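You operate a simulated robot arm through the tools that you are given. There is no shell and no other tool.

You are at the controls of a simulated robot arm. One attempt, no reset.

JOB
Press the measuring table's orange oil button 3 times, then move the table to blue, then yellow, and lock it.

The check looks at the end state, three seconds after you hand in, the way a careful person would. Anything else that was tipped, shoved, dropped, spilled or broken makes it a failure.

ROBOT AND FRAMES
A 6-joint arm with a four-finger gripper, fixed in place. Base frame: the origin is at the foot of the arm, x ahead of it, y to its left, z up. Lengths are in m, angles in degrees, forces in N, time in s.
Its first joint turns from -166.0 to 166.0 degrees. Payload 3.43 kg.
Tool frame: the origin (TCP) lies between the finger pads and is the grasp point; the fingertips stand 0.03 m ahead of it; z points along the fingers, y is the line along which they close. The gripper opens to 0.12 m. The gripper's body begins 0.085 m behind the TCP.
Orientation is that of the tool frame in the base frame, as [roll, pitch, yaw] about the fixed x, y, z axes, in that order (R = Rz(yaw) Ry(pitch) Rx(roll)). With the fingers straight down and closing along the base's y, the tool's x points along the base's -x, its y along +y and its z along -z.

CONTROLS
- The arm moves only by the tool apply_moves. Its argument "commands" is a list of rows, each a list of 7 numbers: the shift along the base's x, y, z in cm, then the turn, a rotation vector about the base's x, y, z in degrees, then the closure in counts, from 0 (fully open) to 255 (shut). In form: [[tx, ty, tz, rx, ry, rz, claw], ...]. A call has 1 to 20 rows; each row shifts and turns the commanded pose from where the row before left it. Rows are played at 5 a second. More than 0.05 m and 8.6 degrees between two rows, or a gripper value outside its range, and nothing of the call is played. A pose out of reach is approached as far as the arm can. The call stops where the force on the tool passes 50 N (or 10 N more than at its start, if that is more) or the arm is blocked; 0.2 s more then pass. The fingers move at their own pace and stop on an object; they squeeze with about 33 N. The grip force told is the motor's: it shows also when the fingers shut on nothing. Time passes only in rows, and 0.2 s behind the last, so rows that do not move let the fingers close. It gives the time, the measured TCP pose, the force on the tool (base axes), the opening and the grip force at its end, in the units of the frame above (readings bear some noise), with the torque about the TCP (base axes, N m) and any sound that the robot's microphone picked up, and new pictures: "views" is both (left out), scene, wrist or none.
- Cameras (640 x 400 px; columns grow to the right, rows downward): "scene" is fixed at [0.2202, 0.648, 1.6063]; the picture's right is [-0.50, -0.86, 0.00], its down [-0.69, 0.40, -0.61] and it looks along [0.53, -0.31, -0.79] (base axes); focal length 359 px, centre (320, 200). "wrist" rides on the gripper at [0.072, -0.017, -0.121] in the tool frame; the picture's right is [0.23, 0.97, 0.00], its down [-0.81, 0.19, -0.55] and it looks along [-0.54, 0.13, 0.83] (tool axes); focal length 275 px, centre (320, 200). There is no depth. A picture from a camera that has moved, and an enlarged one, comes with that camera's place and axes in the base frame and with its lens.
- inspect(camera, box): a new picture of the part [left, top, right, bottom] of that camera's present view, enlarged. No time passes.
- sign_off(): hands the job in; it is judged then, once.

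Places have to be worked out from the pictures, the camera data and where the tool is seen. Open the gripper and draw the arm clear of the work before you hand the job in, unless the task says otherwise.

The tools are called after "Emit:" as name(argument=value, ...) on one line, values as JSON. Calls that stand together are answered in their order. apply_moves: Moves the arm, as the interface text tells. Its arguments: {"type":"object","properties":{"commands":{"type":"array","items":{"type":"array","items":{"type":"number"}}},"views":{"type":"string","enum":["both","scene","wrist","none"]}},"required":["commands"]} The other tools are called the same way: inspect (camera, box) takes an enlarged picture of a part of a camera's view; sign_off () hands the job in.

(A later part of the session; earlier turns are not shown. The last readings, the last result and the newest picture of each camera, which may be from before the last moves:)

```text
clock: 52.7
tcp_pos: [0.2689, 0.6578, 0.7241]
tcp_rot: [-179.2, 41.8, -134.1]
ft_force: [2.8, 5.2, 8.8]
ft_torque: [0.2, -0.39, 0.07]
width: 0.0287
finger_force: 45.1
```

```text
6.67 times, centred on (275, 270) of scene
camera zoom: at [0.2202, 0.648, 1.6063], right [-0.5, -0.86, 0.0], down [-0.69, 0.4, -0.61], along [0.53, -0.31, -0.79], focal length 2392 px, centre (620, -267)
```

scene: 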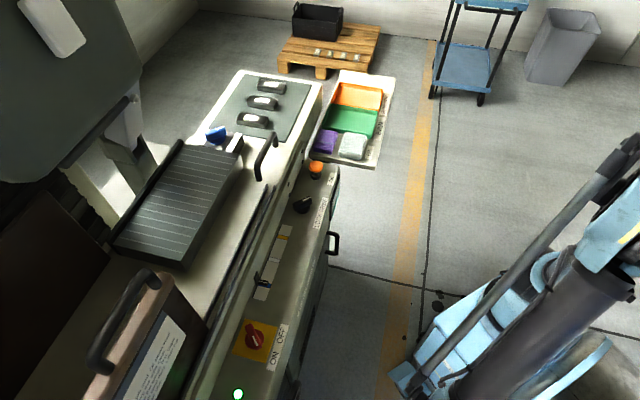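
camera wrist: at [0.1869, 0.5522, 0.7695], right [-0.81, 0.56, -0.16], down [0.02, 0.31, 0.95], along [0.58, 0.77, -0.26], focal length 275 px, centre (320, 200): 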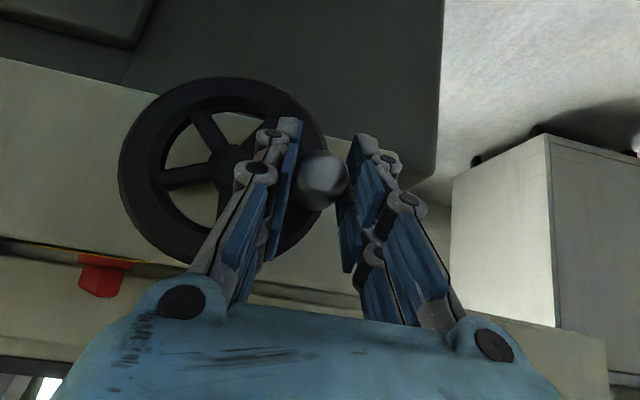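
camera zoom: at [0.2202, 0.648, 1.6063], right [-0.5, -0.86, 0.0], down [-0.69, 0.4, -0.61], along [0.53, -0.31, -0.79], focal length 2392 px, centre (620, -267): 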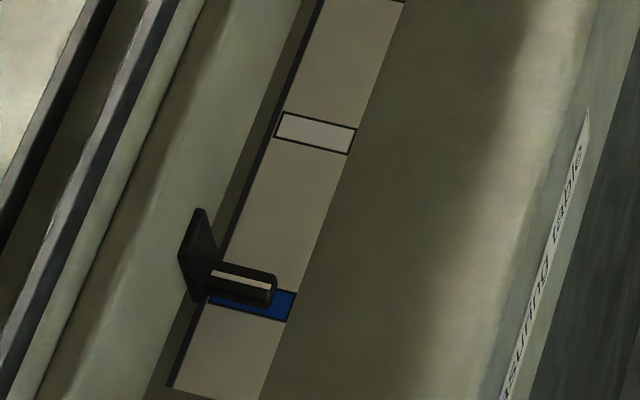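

The pointer stood on blue and slightly past its centre. Now I crank back the other way toward yellow, first 42°.

Emit:
apply_moves(commands=[[0.11, -0.11, 0.583, 0, 0, 0, 255], [0.153, -0.153, 0.564, 0, 0, 0, 255], [0.194, -0.194, 0.538, 0, 0, 0, 255], [0.233, -0.233, 0.506, 0, 0, 0, 255], [0.269, -0.269, 0.47, 0, 0, 0, 255], [0.302, -0.302, 0.427, 0, 0, 0, 255], [0.332, -0.332, 0.38, 0, 0, 0, 255]], views="wrist")

Emit:
inspect(camera="scene", box=[230, 210, 310, 310])

```text
clock: 53.9
tcp_pos: [0.27, 0.6498, 0.7517]
tcp_rot: [-178.3, 42.3, -133.7]
ft_force: [43.3, -11.3, -14.4]
ft_torque: [-0.2, -0.64, -0.69]
width: 0.0289
finger_force: 44.8
stopped in row 5: the force on the tool passed its limit at 55 N (the readings are from after the stop); the commanded pose is now the measured one
camera wrist: at [0.187, 0.5447, 0.793], right [-0.81, 0.56, -0.17], down [0.01, 0.31, 0.95], along [0.59, 0.77, -0.26], focal length 275 px, centre (320, 200)
```

wrist: 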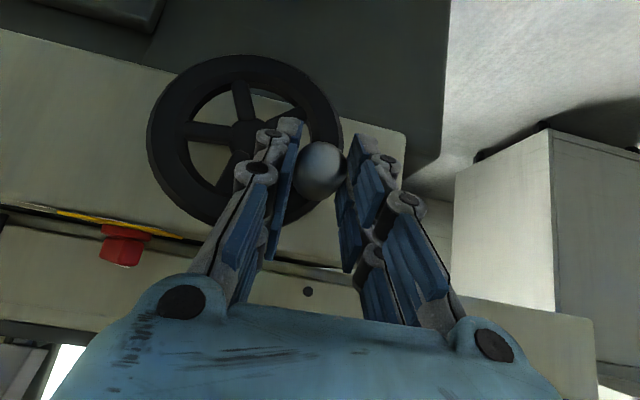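

```text
4.00 times, centred on (270, 260) of scene
camera zoom: at [0.2202, 0.648, 1.6063], right [-0.5, -0.86, 0.0], down [-0.69, 0.4, -0.61], along [0.53, -0.31, -0.79], focal length 1435 px, centre (520, -40)
```

zoom: 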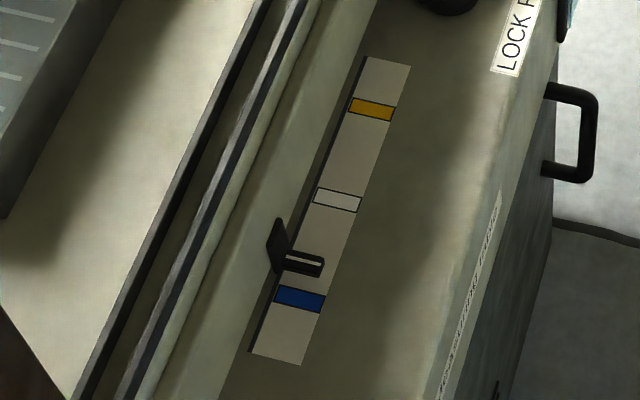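

The firm grip began to bind (knob rolled along the pads; radial force 55 N). I loosen to a cage slightly wider than the knob and push it sideways instead, following the circle.

Emit:
apply_moves(commands=[[0, 0, 0, 0, 0, 0, 183], [0, 0, 0, 0, 0, 0, 183], [0, 0, 0, 0, 0, 0, 183]], views="wrist")

Emit:
inspect(camera="wrist", box=[220, 80, 420, 240])

Emit:
inspect(camera="scene", box=[230, 210, 310, 310])

```text
clock: 54.7
tcp_pos: [0.267, 0.6525, 0.751]
tcp_rot: [-178.9, 42.3, -133.6]
ft_force: [1.8, -2.4, -0.1]
ft_torque: [-0.05, 0.01, -0.11]
width: 0.0357
finger_force: 0.9
camera wrist: at [0.184, 0.5461, 0.7934], right [-0.81, 0.56, -0.17], down [0.01, 0.31, 0.95], along [0.58, 0.77, -0.26], focal length 275 px, centre (320, 200)
```

wrist: 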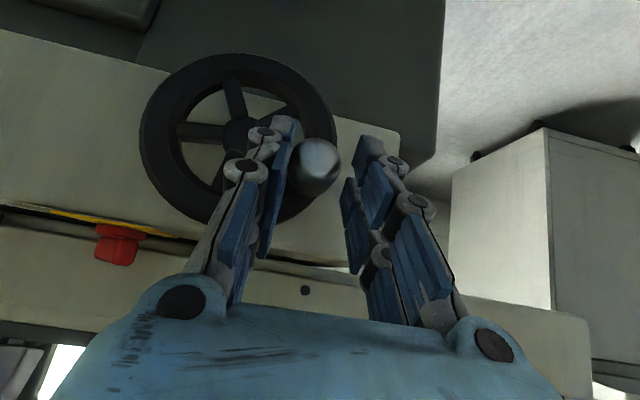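

```text
2.50 times, centred on (320, 160) of wrist
camera zoom: at [0.184, 0.5461, 0.7934], right [-0.81, 0.56, -0.17], down [0.01, 0.31, 0.95], along [0.58, 0.77, -0.26], focal length 688 px, centre (320, 300)
```

zoom: 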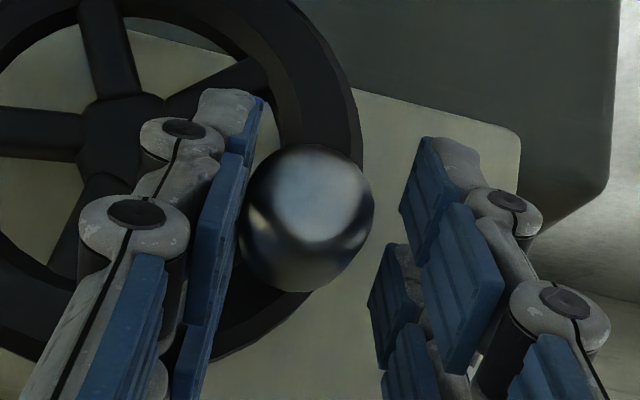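

```text
4.00 times, centred on (270, 260) of scene
camera zoom: at [0.2202, 0.648, 1.6063], right [-0.5, -0.86, 0.0], down [-0.69, 0.4, -0.61], along [0.53, -0.31, -0.79], focal length 1435 px, centre (520, -40)
```

zoom: 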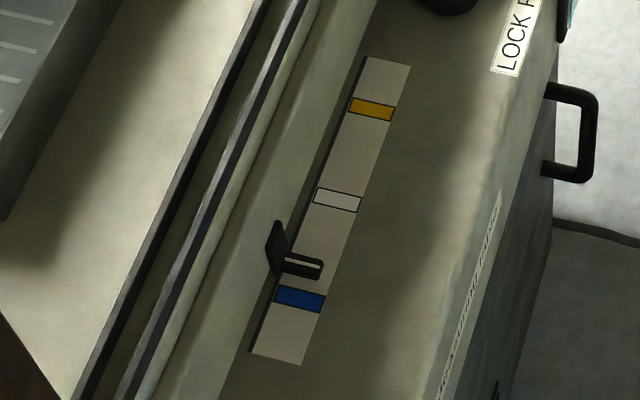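

The knob now rests loosely in the cage. I take up the slack with the +L finger and push it along the circle over the next 29°.

Emit:
apply_moves(commands=[[0.502, -0.502, 0, 0, 0, 0, 183], [0.198, -0.198, 0.04, 0, 0, 0, 183], [0.269, -0.269, 0.31, 0, 0, 0, 183], [0.304, -0.304, 0.39, 0, 0, 0, 183], [0.332, -0.332, 0.38, 0, 0, 0, 183], [0.354, -0.354, 0.33, 0, 0, 0, 183], [0, 0, 0, 0, 0, 0, 183]], views="wrist")

Emit:
inspect(camera="scene", box=[230, 210, 310, 310])

```text
clock: 56.3
tcp_pos: [0.2855, 0.6324, 0.7674]
tcp_rot: [-178.8, 42.4, -133.6]
ft_force: [-24.0, 24.7, 25.2]
ft_torque: [1.32, 0.52, 0.67]
width: 0.0552
finger_force: 19.0
camera wrist: at [0.2029, 0.5268, 0.8081], right [-0.81, 0.56, -0.17], down [0.01, 0.31, 0.95], along [0.58, 0.77, -0.25], focal length 275 px, centre (320, 200)
```

wrist: 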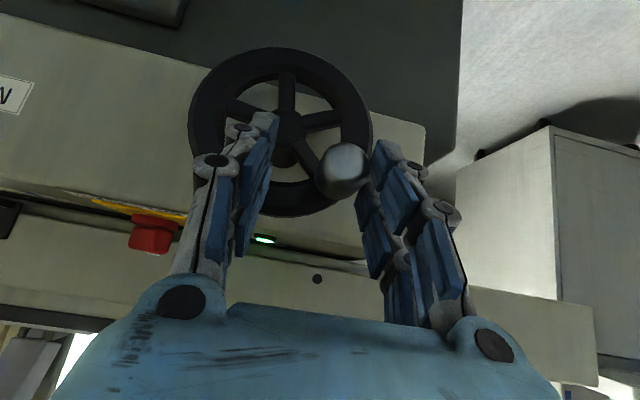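

```text
4.00 times, centred on (270, 260) of scene
camera zoom: at [0.2202, 0.648, 1.6063], right [-0.5, -0.86, 0.0], down [-0.69, 0.4, -0.61], along [0.53, -0.31, -0.79], focal length 1435 px, centre (520, -40)
```

zoom: 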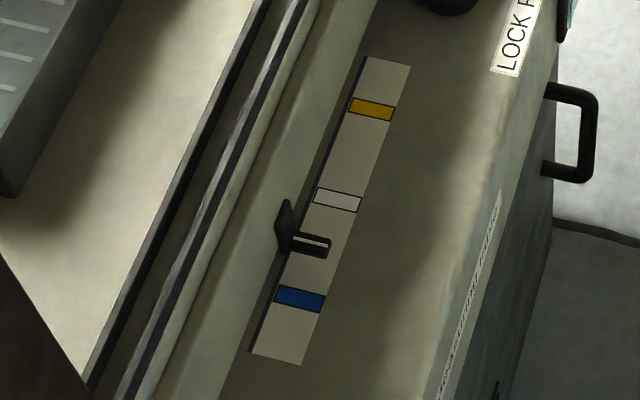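

The single finger gets pushed open by the wheel's friction, so I go back to a firm two-finger grip, centred anew on the knob (now about 41° off the top).

Emit:
apply_moves(commands=[[-0.4, 0.4, 0, 0, 0, 0, 130], [-0.54, 0.54, -0.5, 0, 0, 0, 130], [0, 0, -0.4, 0, 0, 0, 130], [0, 0, 0, 0, 0, 0, 130]], views="wrist")

Emit:
inspect(camera="wrist", box=[220, 80, 420, 240])

```text
clock: 57.3
tcp_pos: [0.2775, 0.6423, 0.758]
tcp_rot: [-178.7, 42.3, -133.6]
ft_force: [-0.3, 0.8, 0.4]
ft_torque: [0.01, 0.01, -0.02]
width: 0.059
finger_force: 0.0
camera wrist: at [0.1947, 0.536, 0.7986], right [-0.81, 0.56, -0.17], down [0.01, 0.31, 0.95], along [0.58, 0.77, -0.26], focal length 275 px, centre (320, 200)
```

wrist: 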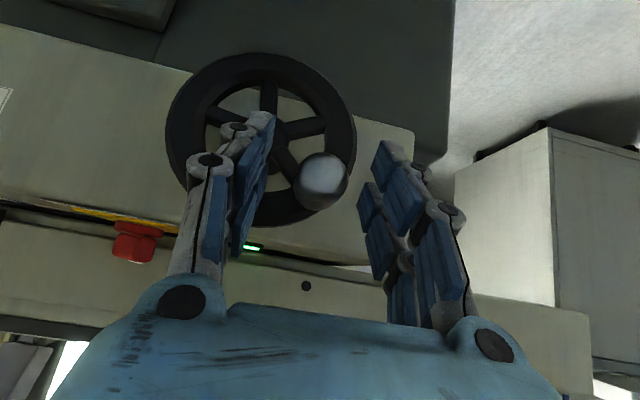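

```text
2.50 times, centred on (320, 160) of wrist
camera zoom: at [0.1947, 0.536, 0.7986], right [-0.81, 0.56, -0.17], down [0.01, 0.31, 0.95], along [0.58, 0.77, -0.26], focal length 688 px, centre (320, 300)
```

zoom: 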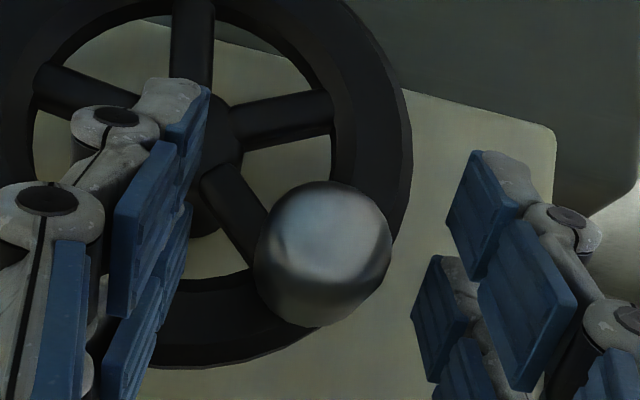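

The knob is centred again. I close firmly and crank 18° toward yellow.

Emit:
apply_moves(commands=[[0, 0, 0, 0, 0, 0, 200], [0, 0, 0, 0, 0, 0, 255], [0, 0, 0, 0, 0, 0, 255], [0.338, -0.338, 0.374, 0, 0, 0, 255], [0.364, -0.364, 0.322, 0, 0, 0, 255], [0.386, -0.386, 0.266, 0, 0, 0, 255], [0, 0, 0, 0, 0, 0, 255]], views="wrist")

Emit:
inspect(camera="scene", box=[230, 210, 310, 310])

```text
clock: 58.4
tcp_pos: [0.2734, 0.6382, 0.7662]
tcp_rot: [-178.2, 42.9, -133.1]
ft_force: [24.3, -1.9, -20.0]
ft_torque: [-0.28, -0.19, -0.29]
width: 0.028
finger_force: 45.4
stopped in row 5: the force on the tool passed its limit at 56 N (the readings are from after the stop); the commanded pose is now the measured one
camera wrist: at [0.1908, 0.5315, 0.8068], right [-0.81, 0.56, -0.18], down [0.0, 0.31, 0.95], along [0.58, 0.77, -0.25], focal length 275 px, centre (320, 200)
```

wrist: 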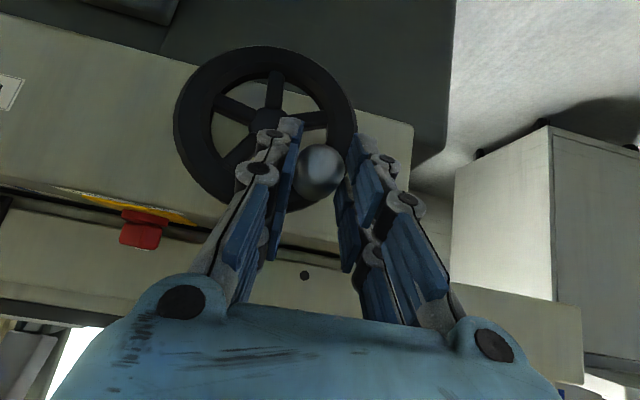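

```text
4.00 times, centred on (270, 260) of scene
camera zoom: at [0.2202, 0.648, 1.6063], right [-0.5, -0.86, 0.0], down [-0.69, 0.4, -0.61], along [0.53, -0.31, -0.79], focal length 1435 px, centre (520, -40)
```

zoom: 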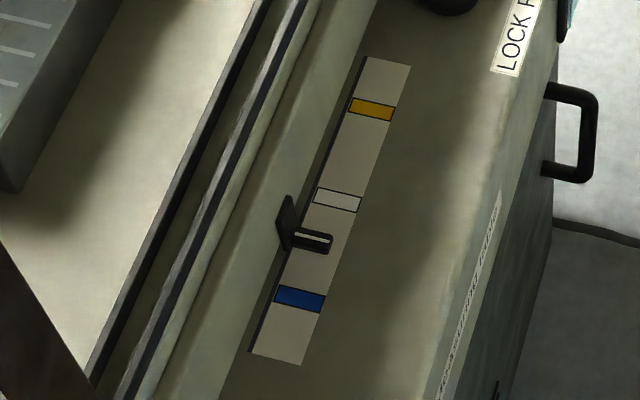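

The call stopped after a few degrees (56 N): the fingers slid up along the knob instead of moving it. I look closely before trying again.

Emit:
inspect(camera="wrist", box=[220, 80, 420, 240])

Emit:
inspect(camera="scene", box=[90, 40, 350, 220])

Emit:
inspect(camera="scene", box=[270, 160, 340, 230])

```text
2.50 times, centred on (320, 160) of wrist
camera zoom: at [0.1908, 0.5315, 0.8068], right [-0.81, 0.56, -0.18], down [0.0, 0.31, 0.95], along [0.58, 0.77, -0.25], focal length 688 px, centre (320, 300)
```

zoom: 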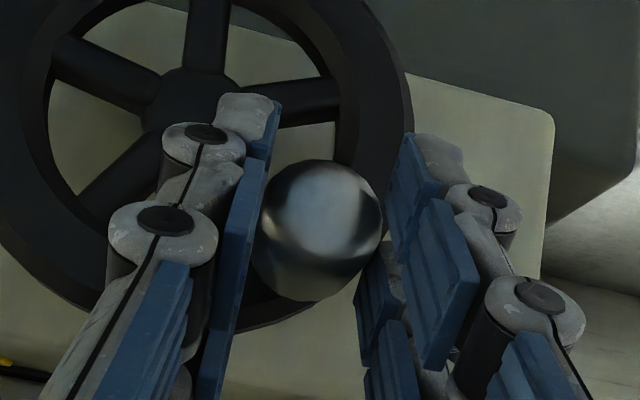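

```text
2.22 times, centred on (220, 130) of scene
camera zoom: at [0.2202, 0.648, 1.6063], right [-0.5, -0.86, 0.0], down [-0.69, 0.4, -0.61], along [0.53, -0.31, -0.79], focal length 797 px, centre (542, 356)
```

zoom: 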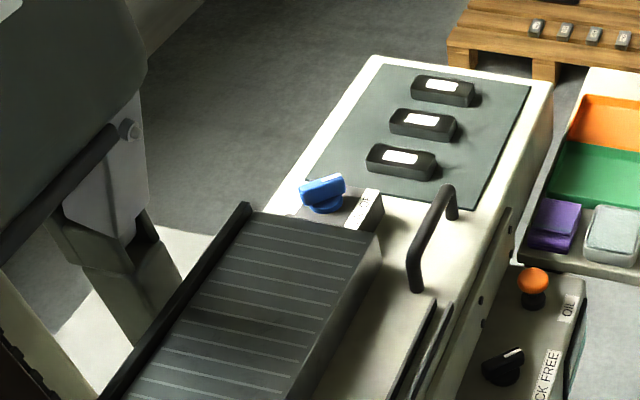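

```text
5.71 times, centred on (305, 195) of scene
camera zoom: at [0.2202, 0.648, 1.6063], right [-0.5, -0.86, 0.0], down [-0.69, 0.4, -0.61], along [0.53, -0.31, -0.79], focal length 2050 px, centre (406, 229)
```

zoom: 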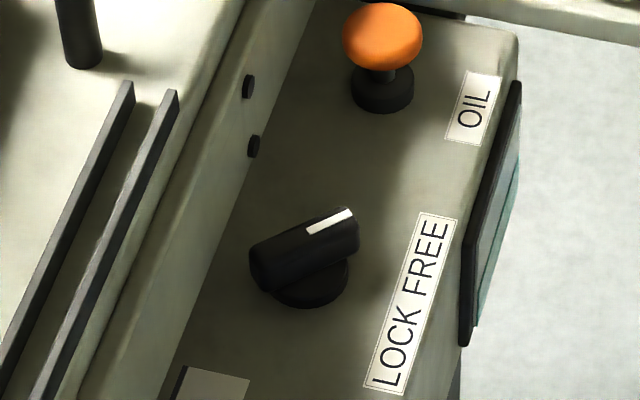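

Lock is still FREE and nothing blocks the table. I re-seat the grip deeper on the knob (1 cm further in) and lower, to try a slower crank.

Emit:
apply_moves(commands=[[0, 0, 0, 0, 0, 0, 130], [0, 0, 0, 0, 0, 0, 130], [0.45, 0.28, -0.3, 0, 0, 0, 130], [0.46, 0.28, -0.3, 0, 0, 0, 130], [0, 0, 0, 0, 0, 0, 130]], views="wrist")

Emit:
inspect(camera="wrist", box=[220, 80, 420, 240])

Emit:
inspect(camera="scene", box=[230, 210, 310, 310])

```text
clock: 59.6
tcp_pos: [0.2814, 0.6436, 0.7609]
tcp_rot: [-178.3, 43.0, -133.1]
ft_force: [-0.5, -0.6, 0.3]
ft_torque: [0.03, 0.0, 0.0]
width: 0.0587
finger_force: 0.1
camera wrist: at [0.1988, 0.5373, 0.8013], right [-0.81, 0.56, -0.18], down [0.0, 0.3, 0.95], along [0.58, 0.77, -0.25], focal length 275 px, centre (320, 200)
```

wrist: 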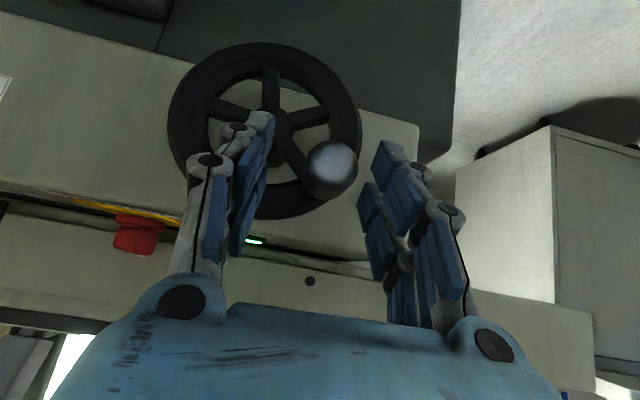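

```text
2.50 times, centred on (320, 160) of wrist
camera zoom: at [0.1988, 0.5373, 0.8013], right [-0.81, 0.56, -0.18], down [0.0, 0.3, 0.95], along [0.58, 0.77, -0.25], focal length 688 px, centre (320, 300)
```

zoom: 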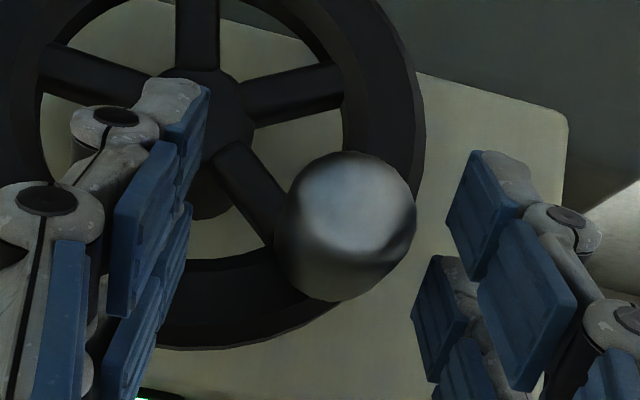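

```text
4.00 times, centred on (270, 260) of scene
camera zoom: at [0.2202, 0.648, 1.6063], right [-0.5, -0.86, 0.0], down [-0.69, 0.4, -0.61], along [0.53, -0.31, -0.79], focal length 1435 px, centre (520, -40)
```

zoom: 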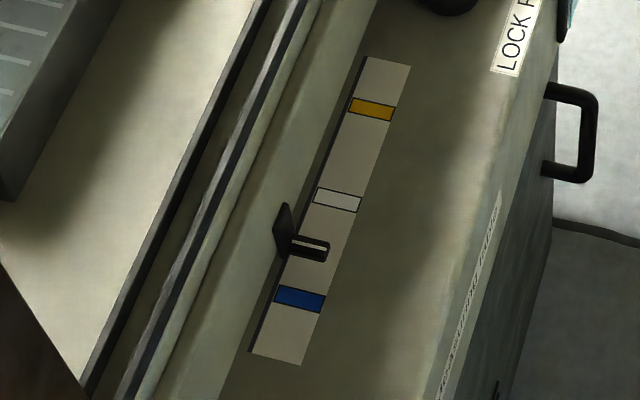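

Pointer is at about 246 now, slightly back toward blue after I let go. I wait a second untouched to see whether the table creeps by itself.

Emit:
apply_moves(commands=[[0, 0, 0, 0, 0, 0, 130], [0, 0, 0, 0, 0, 0, 130], [0, 0, 0, 0, 0, 0, 130], [0, 0, 0, 0, 0, 0, 130], [0, 0, 0, 0, 0, 0, 130]], views="none")

Emit:
inspect(camera="scene", box=[230, 210, 310, 310])

```text
clock: 60.8
tcp_pos: [0.2814, 0.6429, 0.7602]
tcp_rot: [-178.2, 43.1, -133.0]
ft_force: [0.2, -0.4, -0.7]
ft_torque: [0.0, -0.01, -0.02]
width: 0.0588
finger_force: 0.0
```

```text
4.00 times, centred on (270, 260) of scene
camera zoom: at [0.2202, 0.648, 1.6063], right [-0.5, -0.86, 0.0], down [-0.69, 0.4, -0.61], along [0.53, -0.31, -0.79], focal length 1435 px, centre (520, -40)
```

zoom: 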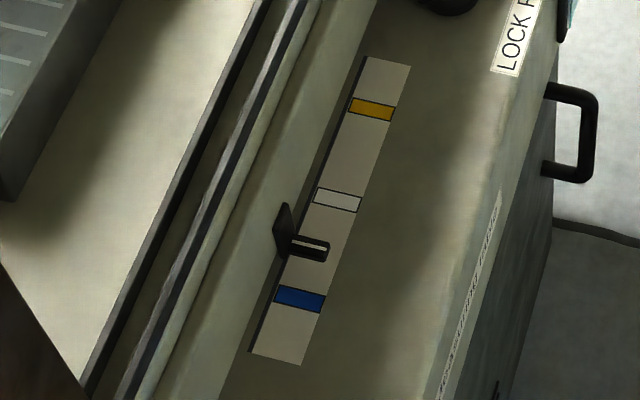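

The table stays put by itself; the rebound came from the arm relaxing while still gripping. So the resistance is mostly speed-dependent: I grip again and crank slowly (2° per row).

Emit:
apply_moves(commands=[[-0.1, 0.1, 0, 0, 0, 0, 170], [-0.1, 0.1, 0, 0, 0, 0, 200], [0, 0, 0, 0, 0, 0, 255], [0, 0, 0, 0, 0, 0, 255], [0.114, -0.114, 0.122, 0, 0, 0, 255], [0.117, -0.117, 0.116, 0, 0, 0, 255], [0.12, -0.12, 0.11, 0, 0, 0, 255], [0.123, -0.123, 0.104, 0, 0, 0, 255]], views="wrist")

Emit:
inspect(camera="scene", box=[230, 210, 310, 310])

```text
clock: 62.4
tcp_pos: [0.2753, 0.6419, 0.7695]
tcp_rot: [-177.4, 43.6, -132.5]
ft_force: [36.0, -4.1, -14.4]
ft_torque: [-0.13, -0.93, -0.25]
width: 0.0277
finger_force: 45.2
stopped in row 7: the force on the tool passed its limit at 50 N (the readings are from after the stop); the commanded pose is now the measured one
camera wrist: at [0.1921, 0.5358, 0.8071], right [-0.81, 0.56, -0.19], down [-0.02, 0.3, 0.95], along [0.59, 0.77, -0.24], focal length 275 px, centre (320, 200)
```

wrist: 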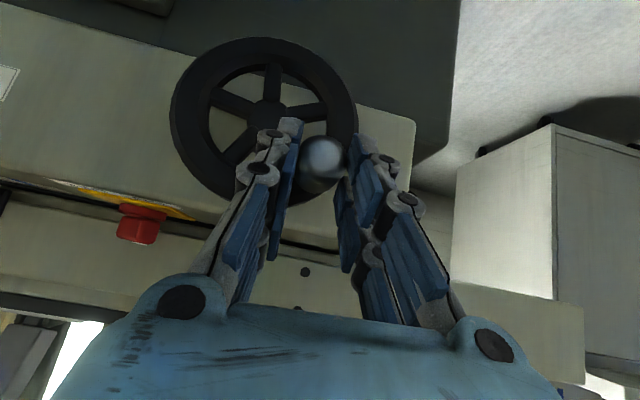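

```text
4.00 times, centred on (270, 260) of scene
camera zoom: at [0.2202, 0.648, 1.6063], right [-0.5, -0.86, 0.0], down [-0.69, 0.4, -0.61], along [0.53, -0.31, -0.79], focal length 1435 px, centre (520, -40)
```

zoom: 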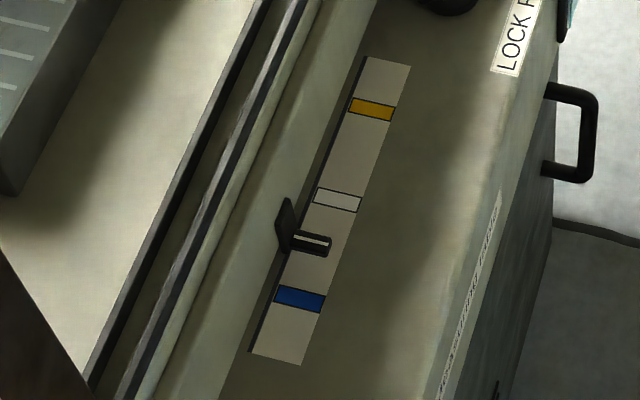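

The fingers again backed out along their own axis while loading up. I open, re-centre and then close only, reading the forces of the grip alone.

Emit:
apply_moves(commands=[[0, 0, 0, 0, 0, 0, 130], [0, 0, 0, 0, 0, 0, 130], [0, 0, 0, 0, 0, 0, 130]], views="wrist")

Emit:
inspect(camera="wrist", box=[220, 60, 420, 220])

Emit:
inspect(camera="scene", box=[230, 210, 310, 310])

```text
clock: 63.2
tcp_pos: [0.2714, 0.6437, 0.7687]
tcp_rot: [-177.7, 43.6, -132.5]
ft_force: [-0.4, -1.0, -0.1]
ft_torque: [-0.01, 0.01, 0.02]
width: 0.059
finger_force: 0.0
camera wrist: at [0.1898, 0.537, 0.8074], right [-0.81, 0.55, -0.19], down [-0.01, 0.3, 0.95], along [0.58, 0.78, -0.24], focal length 275 px, centre (320, 200)
```

wrist: 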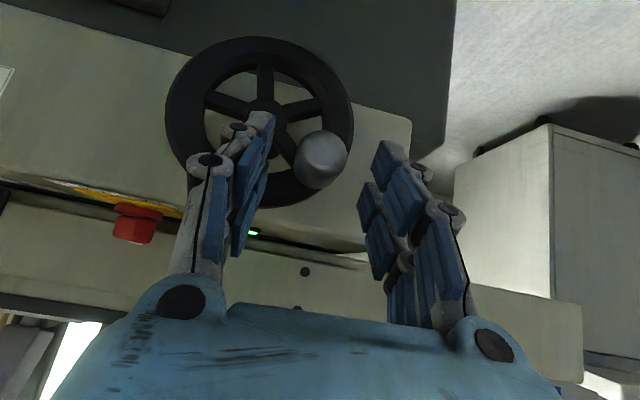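

```text
2.50 times, centred on (320, 140) of wrist
camera zoom: at [0.1898, 0.537, 0.8074], right [-0.81, 0.55, -0.19], down [-0.01, 0.3, 0.95], along [0.58, 0.78, -0.24], focal length 688 px, centre (320, 350)
```

zoom: 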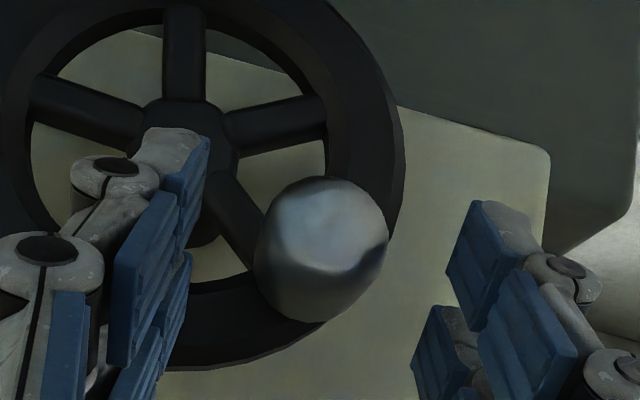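

```text
4.00 times, centred on (270, 260) of scene
camera zoom: at [0.2202, 0.648, 1.6063], right [-0.5, -0.86, 0.0], down [-0.69, 0.4, -0.61], along [0.53, -0.31, -0.79], focal length 1435 px, centre (520, -40)
```

zoom: 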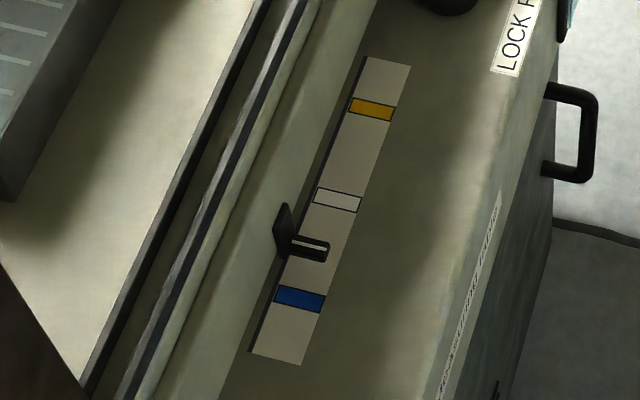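

Looking at the numbers, my last grips were a few mm off-centre, which pre-loaded the arm before cranking. I straighten the tool's drifted orientation, centre on the knob (l≈0.263, z≈0.748) and check the view.

Emit:
apply_moves(commands=[[0, 0, 0, -0.54, 2.79, -0.51, 130], [0.26, 0.24, -0.5, 0, 0, 0, 130], [0.25, 0.23, -0.57, 0, 0, 0, 130], [0, 0, 0, 0, 0, 0, 130]], views="wrist")

Emit:
inspect(camera="wrist", box=[220, 80, 420, 240])

```text
clock: 64.2
tcp_pos: [0.2785, 0.648, 0.7583]
tcp_rot: [-180.0, 41.2, -134.5]
ft_force: [0.4, 0.1, 0.4]
ft_torque: [0.01, 0.01, 0.0]
width: 0.0584
finger_force: 0.1
camera wrist: at [0.1963, 0.5425, 0.8016], right [-0.81, 0.56, -0.15], down [0.04, 0.31, 0.95], along [0.58, 0.77, -0.27], focal length 275 px, centre (320, 200)
```

wrist: 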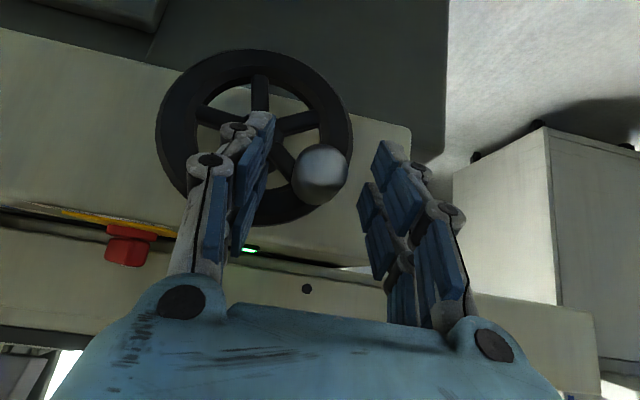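

```text
2.50 times, centred on (320, 160) of wrist
camera zoom: at [0.1963, 0.5425, 0.8016], right [-0.81, 0.56, -0.15], down [0.04, 0.31, 0.95], along [0.58, 0.77, -0.27], focal length 688 px, centre (320, 300)
```

zoom: 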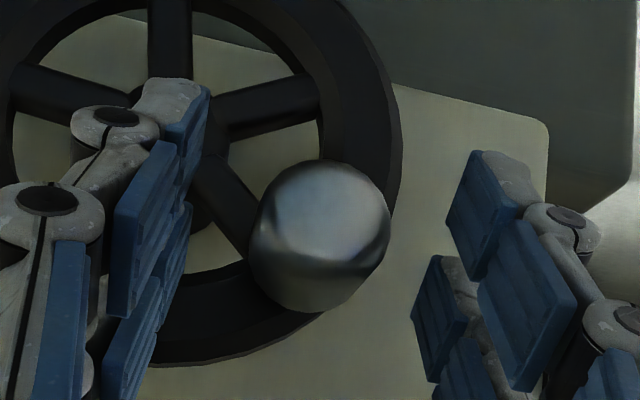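

Centred and straight again. I close only, and read the forces.

Emit:
apply_moves(commands=[[0, 0, 0, 0, 0, 0, 180], [0, 0, 0, 0, 0, 0, 200], [0, 0, 0, 0, 0, 0, 255], [0, 0, 0, 0, 0, 0, 255]], views="none")

```text
clock: 65.2
tcp_pos: [0.278, 0.6481, 0.7583]
tcp_rot: [-179.9, 41.2, -134.7]
ft_force: [1.0, -2.1, -1.3]
ft_torque: [-0.08, -0.11, -0.06]
width: 0.0293
finger_force: 44.7
```

A clean grip with no load. Now two slow 2° rows toward yellow, then read.

Emit:
apply_moves(commands=[[0.11, -0.11, 0.13, 0, 0, 0, 255], [0.113, -0.113, 0.125, 0, 0, 0, 255], [0, 0, 0, 0, 0, 0, 255]], views="none")

Emit:
inspect(camera="scene", box=[245, 240, 305, 300])

```text
clock: 66.0
tcp_pos: [0.2786, 0.6467, 0.7595]
tcp_rot: [180.0, 41.3, -134.6]
ft_force: [-11.2, 11.9, -0.3]
ft_torque: [0.06, 0.58, 0.58]
width: 0.0293
finger_force: 44.9
```

```text
6.67 times, centred on (275, 270) of scene
camera zoom: at [0.2202, 0.648, 1.6063], right [-0.5, -0.86, 0.0], down [-0.69, 0.4, -0.61], along [0.53, -0.31, -0.79], focal length 2392 px, centre (620, -267)
```

zoom: 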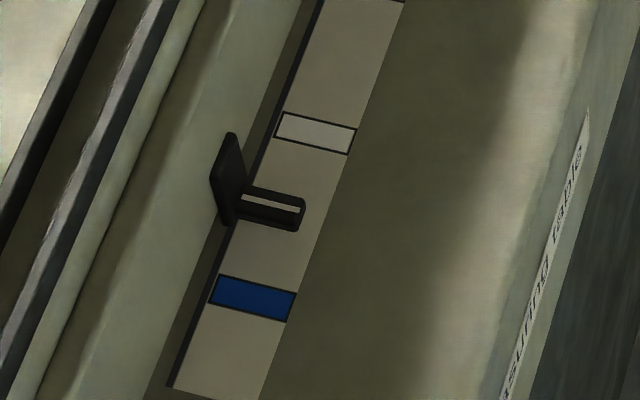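

Moved properly: pointer follows, resistance about 16 N. I continue slowly for 16°.

Emit:
apply_moves(commands=[[0.114, -0.114, 0.122, 0, 0, 0, 255], [0.117, -0.117, 0.116, 0, 0, 0, 255], [0.12, -0.12, 0.11, 0, 0, 0, 255], [0.123, -0.123, 0.104, 0, 0, 0, 255], [0.125, -0.125, 0.098, 0, 0, 0, 255], [0.128, -0.128, 0.092, 0, 0, 0, 255]], views="none")

Emit:
inspect(camera="scene", box=[245, 210, 305, 270])

```text
clock: 67.2
tcp_pos: [0.278, 0.642, 0.7685]
tcp_rot: [-179.3, 41.8, -134.2]
ft_force: [25.9, -3.2, -13.2]
ft_torque: [-0.22, -0.09, 0.01]
width: 0.028
finger_force: 45.2
stopped in row 5: the force on the tool passed its limit at 52 N (the readings are from after the stop); the commanded pose is now the measured one
```

```text
6.67 times, centred on (275, 240) of scene
camera zoom: at [0.2202, 0.648, 1.6063], right [-0.5, -0.86, 0.0], down [-0.69, 0.4, -0.61], along [0.53, -0.31, -0.79], focal length 2392 px, centre (620, -67)
```

zoom: 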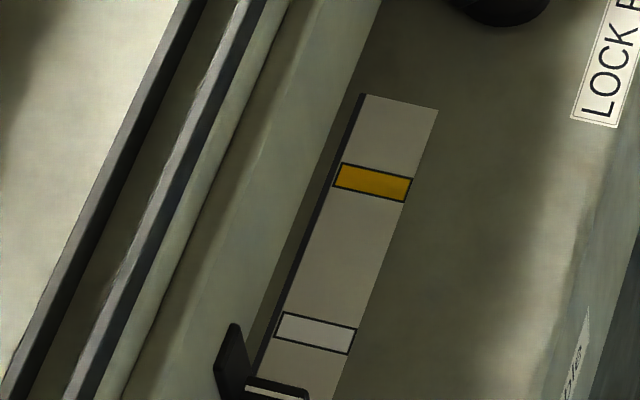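

It loaded up again after about 10°. I release to see whether the pointer springs back, which would point to an obstruction rather than friction.

Emit:
apply_moves(commands=[[0, 0, 0, 0, 0, 0, 130], [0, 0, 0, 0, 0, 0, 130]], views="both")

Emit:
inspect(camera="scene", box=[230, 210, 310, 310])

Emit:
inspect(camera="wrist", box=[220, 80, 420, 240])

```text
clock: 67.8
tcp_pos: [0.2756, 0.6433, 0.769]
tcp_rot: [-179.6, 41.9, -134.1]
ft_force: [-0.1, -0.1, 0.5]
ft_torque: [-0.03, -0.02, 0.0]
width: 0.0588
finger_force: 0.2
camera wrist: at [0.1936, 0.5366, 0.8122], right [-0.81, 0.56, -0.16], down [0.02, 0.31, 0.95], along [0.58, 0.77, -0.26], focal length 275 px, centre (320, 200)
```

scene: 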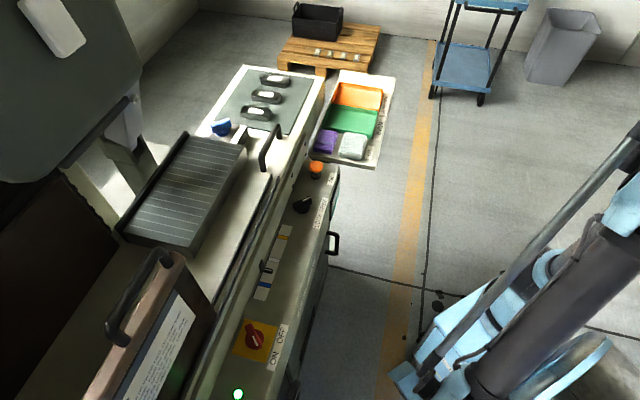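
wrist: 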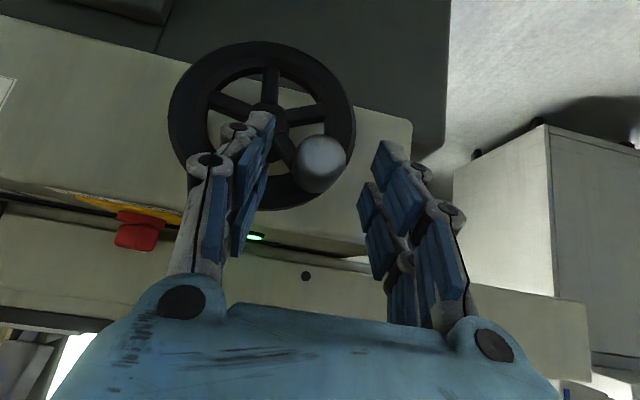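

```text
4.00 times, centred on (270, 260) of scene
camera zoom: at [0.2202, 0.648, 1.6063], right [-0.5, -0.86, 0.0], down [-0.69, 0.4, -0.61], along [0.53, -0.31, -0.79], focal length 1435 px, centre (520, -40)
```

zoom: 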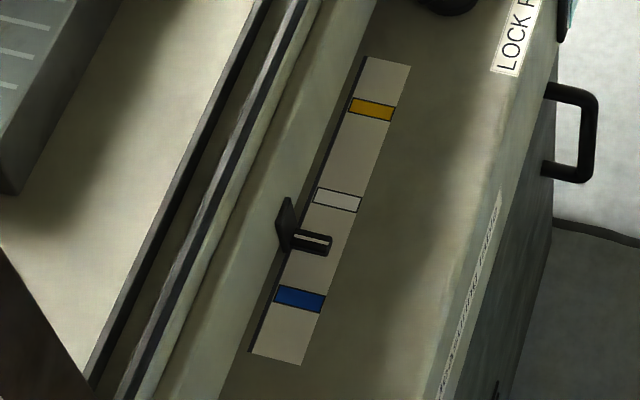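

```text
2.50 times, centred on (320, 160) of wrist
camera zoom: at [0.1936, 0.5366, 0.8122], right [-0.81, 0.56, -0.16], down [0.02, 0.31, 0.95], along [0.58, 0.77, -0.26], focal length 688 px, centre (320, 300)
```

zoom: 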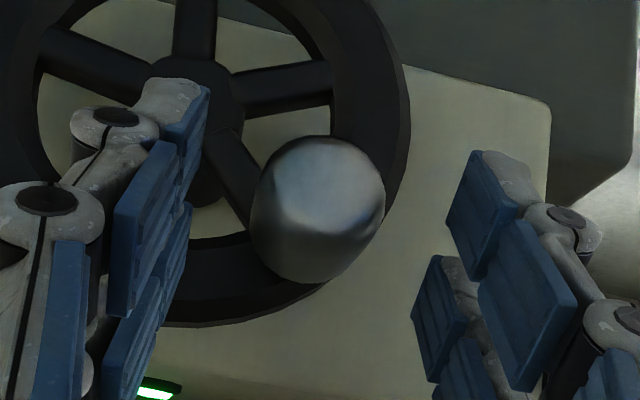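

The table isn't blocked (net progress stays); more likely the downward-slanting fingertips dig into the spokes/rim and get pushed out. I back out and tilt the tool to nearly horizontal, so the fingers lie along the knob and can turn with the wheel.

Emit:
apply_moves(commands=[[-1.56, -1.56, 2.5, 0, 0, 0, 130], [-1.56, -1.56, 2.5, 0, 0, 0, 130], [-1.56, -1.56, 2.5, 0, 0, 0, 130], [0, 0, 0, 4.95, -4.95, 0, 130], [0, 0, 0, 4.95, -4.95, 0, 130], [0, 0, 0, 4.95, -4.95, 0, 130], [0, 0, 0, 4.95, -4.95, 0, 130], [0, 0, 0, 4.95, -4.95, 0, 130], [0, 0, 0, 4.95, -4.95, 0, 130], [0, 0, 0, 0, 0, 0, 130]])

```text
clock: 70.0
tcp_pos: [0.2296, 0.595, 0.8449]
tcp_rot: [-174.3, 83.9, -129.4]
ft_force: [0.8, 0.7, 0.7]
ft_torque: [0.03, 0.0, 0.02]
width: 0.0589
finger_force: 0.1
camera wrist: at [0.1516, 0.494, 0.7867], right [-0.7, 0.67, -0.24], down [-0.47, -0.19, 0.86], along [0.53, 0.72, 0.45], focal length 275 px, centre (320, 200)
```

scene: 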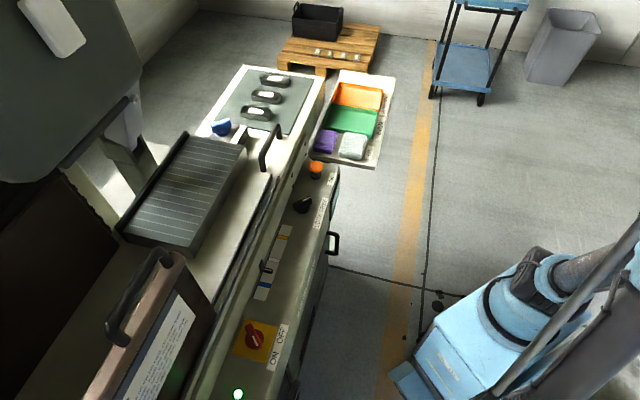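
wrist: 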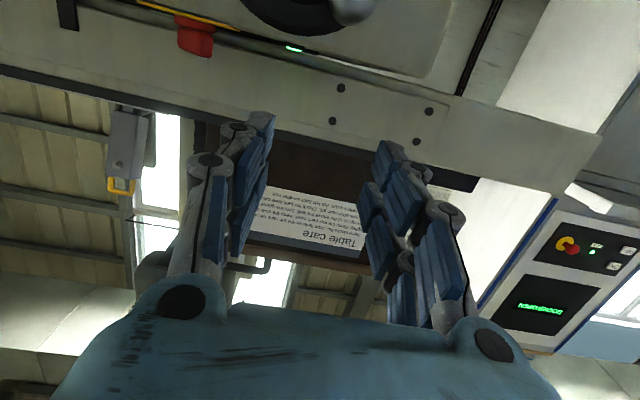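

The near-horizontal pose is reachable: the tool points along the wheel axis with fingers level. I lower to knob height, still 4 cm in front of it, and look.

Emit:
apply_moves(commands=[[0.2, 0.25, -4.5, 0, 0, 0, 130], [0.24, 0.28, -4.6, 0, 0, 0, 130], [0, 0, 0, 0, 0, 0, 130]], views="wrist")

Emit:
inspect(camera="wrist", box=[220, 40, 420, 200])

```text
clock: 70.8
tcp_pos: [0.2292, 0.6156, 0.7737]
tcp_rot: [-174.3, 83.6, -129.4]
ft_force: [0.6, 0.7, 0.5]
ft_torque: [0.03, 0.01, -0.02]
width: 0.0586
finger_force: 0.0
out of reach, approached as far as the arm can: row 2
camera wrist: at [0.1503, 0.513, 0.7168], right [-0.7, 0.67, -0.24], down [-0.47, -0.18, 0.86], along [0.53, 0.72, 0.44], focal length 275 px, centre (320, 200)
```

wrist: 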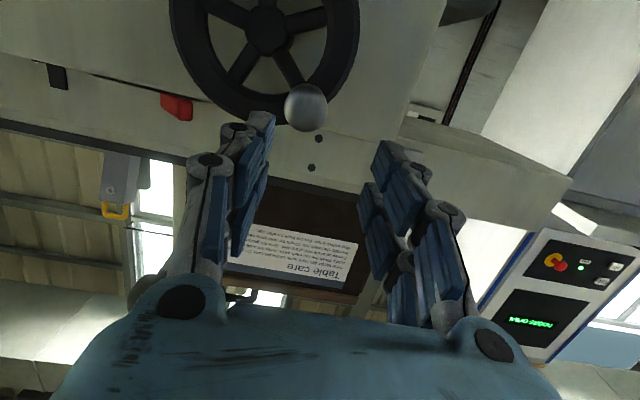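

```text
2.50 times, centred on (320, 120) of wrist
camera zoom: at [0.1503, 0.513, 0.7168], right [-0.7, 0.67, -0.24], down [-0.47, -0.18, 0.86], along [0.53, 0.72, 0.44], focal length 688 px, centre (320, 400)
```

zoom: 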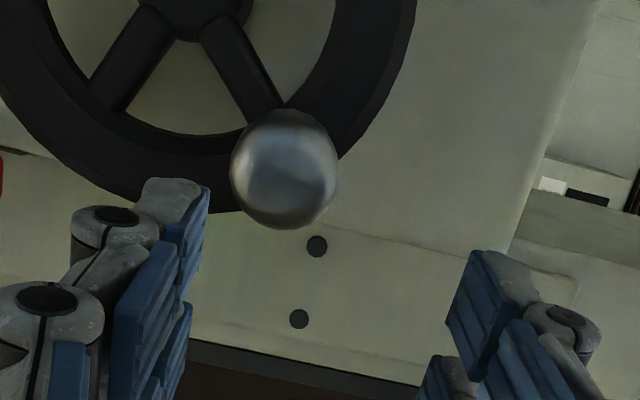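

That pose is just out of reach this close in. Further forward it should be reachable; I try moving toward the knob's front (tips stopping right before it).

Emit:
apply_moves(commands=[[1.2, 0.3, -0.7, 0, 0, 0, 130], [1.0, 0.3, -0.7, 0, 0, 0, 130], [0.6, 0.3, -0.5, 0, 0, 0, 130], [0, 0, 0, 0, 0, 0, 130]], views="wrist")

Emit:
inspect(camera="wrist", box=[220, 40, 420, 200])

```text
clock: 71.8
tcp_pos: [0.2521, 0.6326, 0.7686]
tcp_rot: [-174.2, 83.7, -129.3]
ft_force: [0.1, 0.3, 0.3]
ft_torque: [0.0, 0.02, 0.02]
width: 0.0589
finger_force: 0.0
out of reach, approached as far as the arm can: row 1, 2, 3
camera wrist: at [0.1748, 0.5306, 0.7117], right [-0.7, 0.67, -0.24], down [-0.47, -0.18, 0.86], along [0.53, 0.72, 0.44], focal length 275 px, centre (320, 200)
```

wrist: 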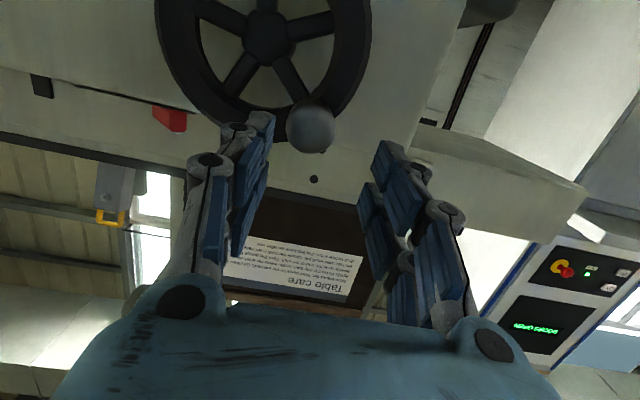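

```text
2.50 times, centred on (320, 120) of wrist
camera zoom: at [0.1748, 0.5306, 0.7117], right [-0.7, 0.67, -0.24], down [-0.47, -0.18, 0.86], along [0.53, 0.72, 0.44], focal length 688 px, centre (320, 400)
```

zoom: 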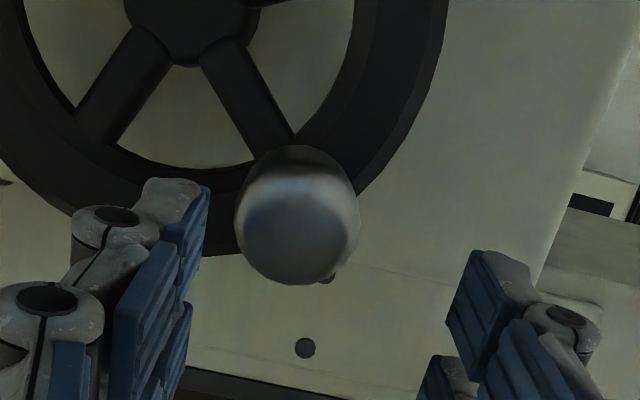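

Still slightly out of reach at this low height. I reduce the tilt to about 65°, a compromise.

Emit:
apply_moves(commands=[[-0.5, -0.5, 0.5, -4.4, 4.4, 0, 130], [0, 0, 0, -4.4, 4.4, 0, 130], [0, 0, 0, -4.4, 4.4, 0, 130], [0, 0, 0, 0, 0, 0, 130]], views="wrist")

Emit:
inspect(camera="wrist", box=[220, 60, 420, 220])

```text
clock: 72.8
tcp_pos: [0.248, 0.628, 0.7737]
tcp_rot: [-178.6, 65.0, -133.5]
ft_force: [0.1, 0.1, 0.1]
ft_torque: [-0.02, -0.04, 0.0]
width: 0.059
finger_force: 0.0
camera wrist: at [0.1616, 0.517, 0.7606], right [-0.76, 0.61, -0.22], down [-0.26, 0.03, 0.97], along [0.6, 0.79, 0.14], focal length 275 px, centre (320, 200)
```

wrist: 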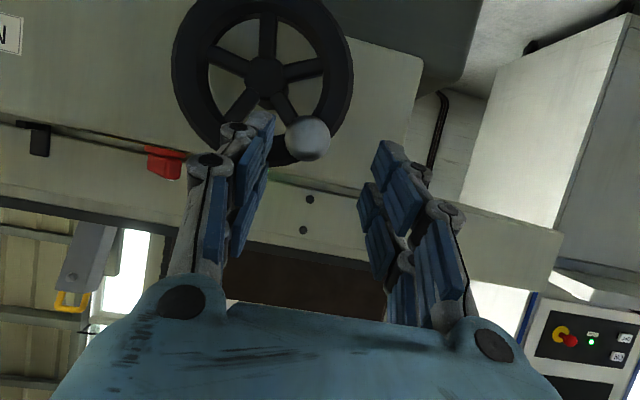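

```text
2.50 times, centred on (320, 140) of wrist
camera zoom: at [0.1616, 0.517, 0.7606], right [-0.76, 0.61, -0.22], down [-0.26, 0.03, 0.97], along [0.6, 0.79, 0.14], focal length 688 px, centre (320, 350)
```

zoom: 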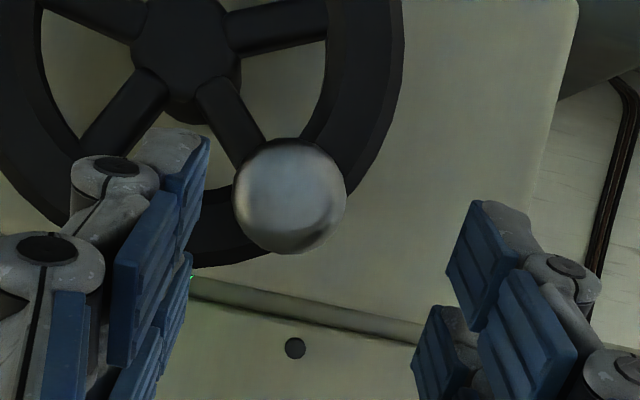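

At 65° the pose is reachable. The knob now reads l≈0.259, z≈0.749 and the wheel centre l≈0.222, z≈0.709 (crank radius ≈5.4 cm). I align, move in to s≈0.645 and grip.

Emit:
apply_moves(commands=[[0.66, -0.66, -1.67, 0, 0, 0, 130], [0, 0, 0, 0, 0, 0, 130], [0.9, 0.9, 0, 0, 0, 0, 130], [0.9, 0.9, 0, 0, 0, 0, 130], [0, 0, 0, 0, 0, 0, 130]], views="wrist")

Emit:
inspect(camera="wrist", box=[220, 80, 420, 240])

```text
clock: 74.0
tcp_pos: [0.2712, 0.6375, 0.7571]
tcp_rot: [-178.8, 65.3, -133.4]
ft_force: [0.0, 0.0, 0.9]
ft_torque: [0.02, 0.02, -0.03]
width: 0.0588
finger_force: 0.1
camera wrist: at [0.1862, 0.5284, 0.7436], right [-0.76, 0.61, -0.22], down [-0.26, 0.03, 0.97], along [0.6, 0.79, 0.14], focal length 275 px, centre (320, 200)
```

wrist: 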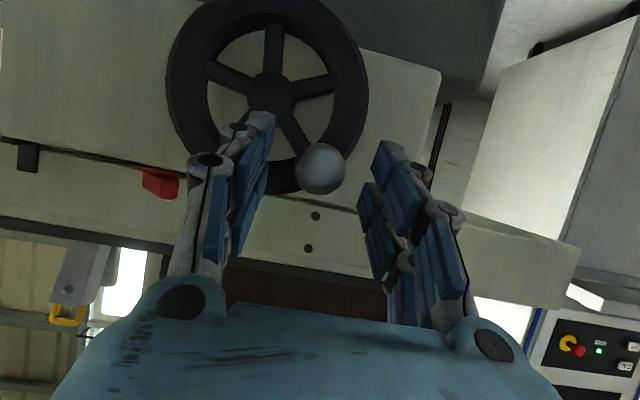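

```text
2.50 times, centred on (320, 160) of wrist
camera zoom: at [0.1862, 0.5284, 0.7436], right [-0.76, 0.61, -0.22], down [-0.26, 0.03, 0.97], along [0.6, 0.79, 0.14], focal length 688 px, centre (320, 300)
```

zoom: 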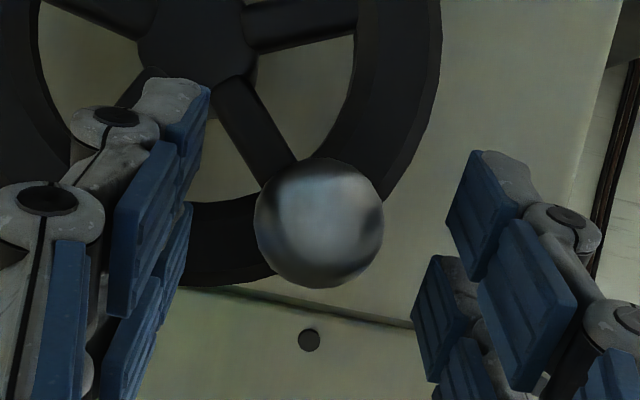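

Laterally centred and close enough. I close and read the grip.

Emit:
apply_moves(commands=[[0, 0, 0, 0, 0, 0, 180], [0, 0, 0, 0, 0, 0, 200], [0, 0, 0, 0, 0, 0, 255], [0, 0, 0, 0, 0, 0, 255]], views="wrist")

Emit:
inspect(camera="wrist", box=[220, 80, 420, 240])

```text
clock: 75.0
tcp_pos: [0.2729, 0.6378, 0.7575]
tcp_rot: [-178.5, 65.2, -133.5]
ft_force: [4.4, -3.7, -1.5]
ft_torque: [-0.11, -0.11, -0.2]
width: 0.0282
finger_force: 45.2
camera wrist: at [0.1863, 0.5281, 0.7437], right [-0.76, 0.62, -0.22], down [-0.26, 0.03, 0.97], along [0.6, 0.79, 0.14], focal length 275 px, centre (320, 200)
```

wrist: 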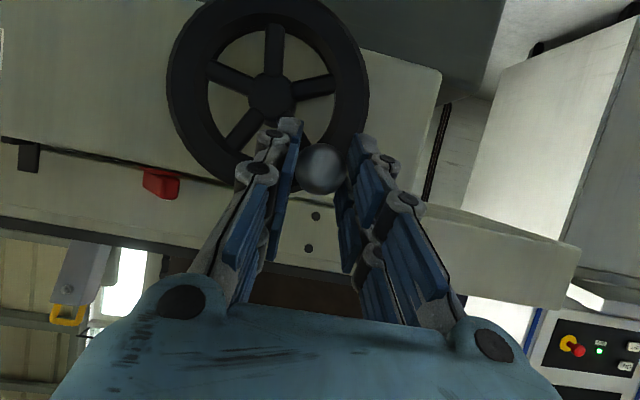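

```text
2.50 times, centred on (320, 160) of wrist
camera zoom: at [0.1863, 0.5281, 0.7437], right [-0.76, 0.62, -0.22], down [-0.26, 0.03, 0.97], along [0.6, 0.79, 0.14], focal length 688 px, centre (320, 300)
```

zoom: 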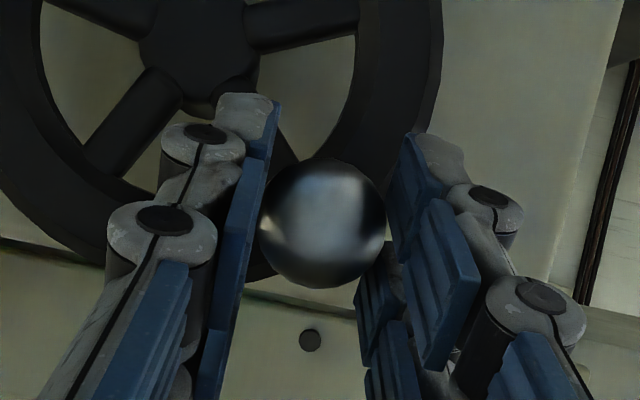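

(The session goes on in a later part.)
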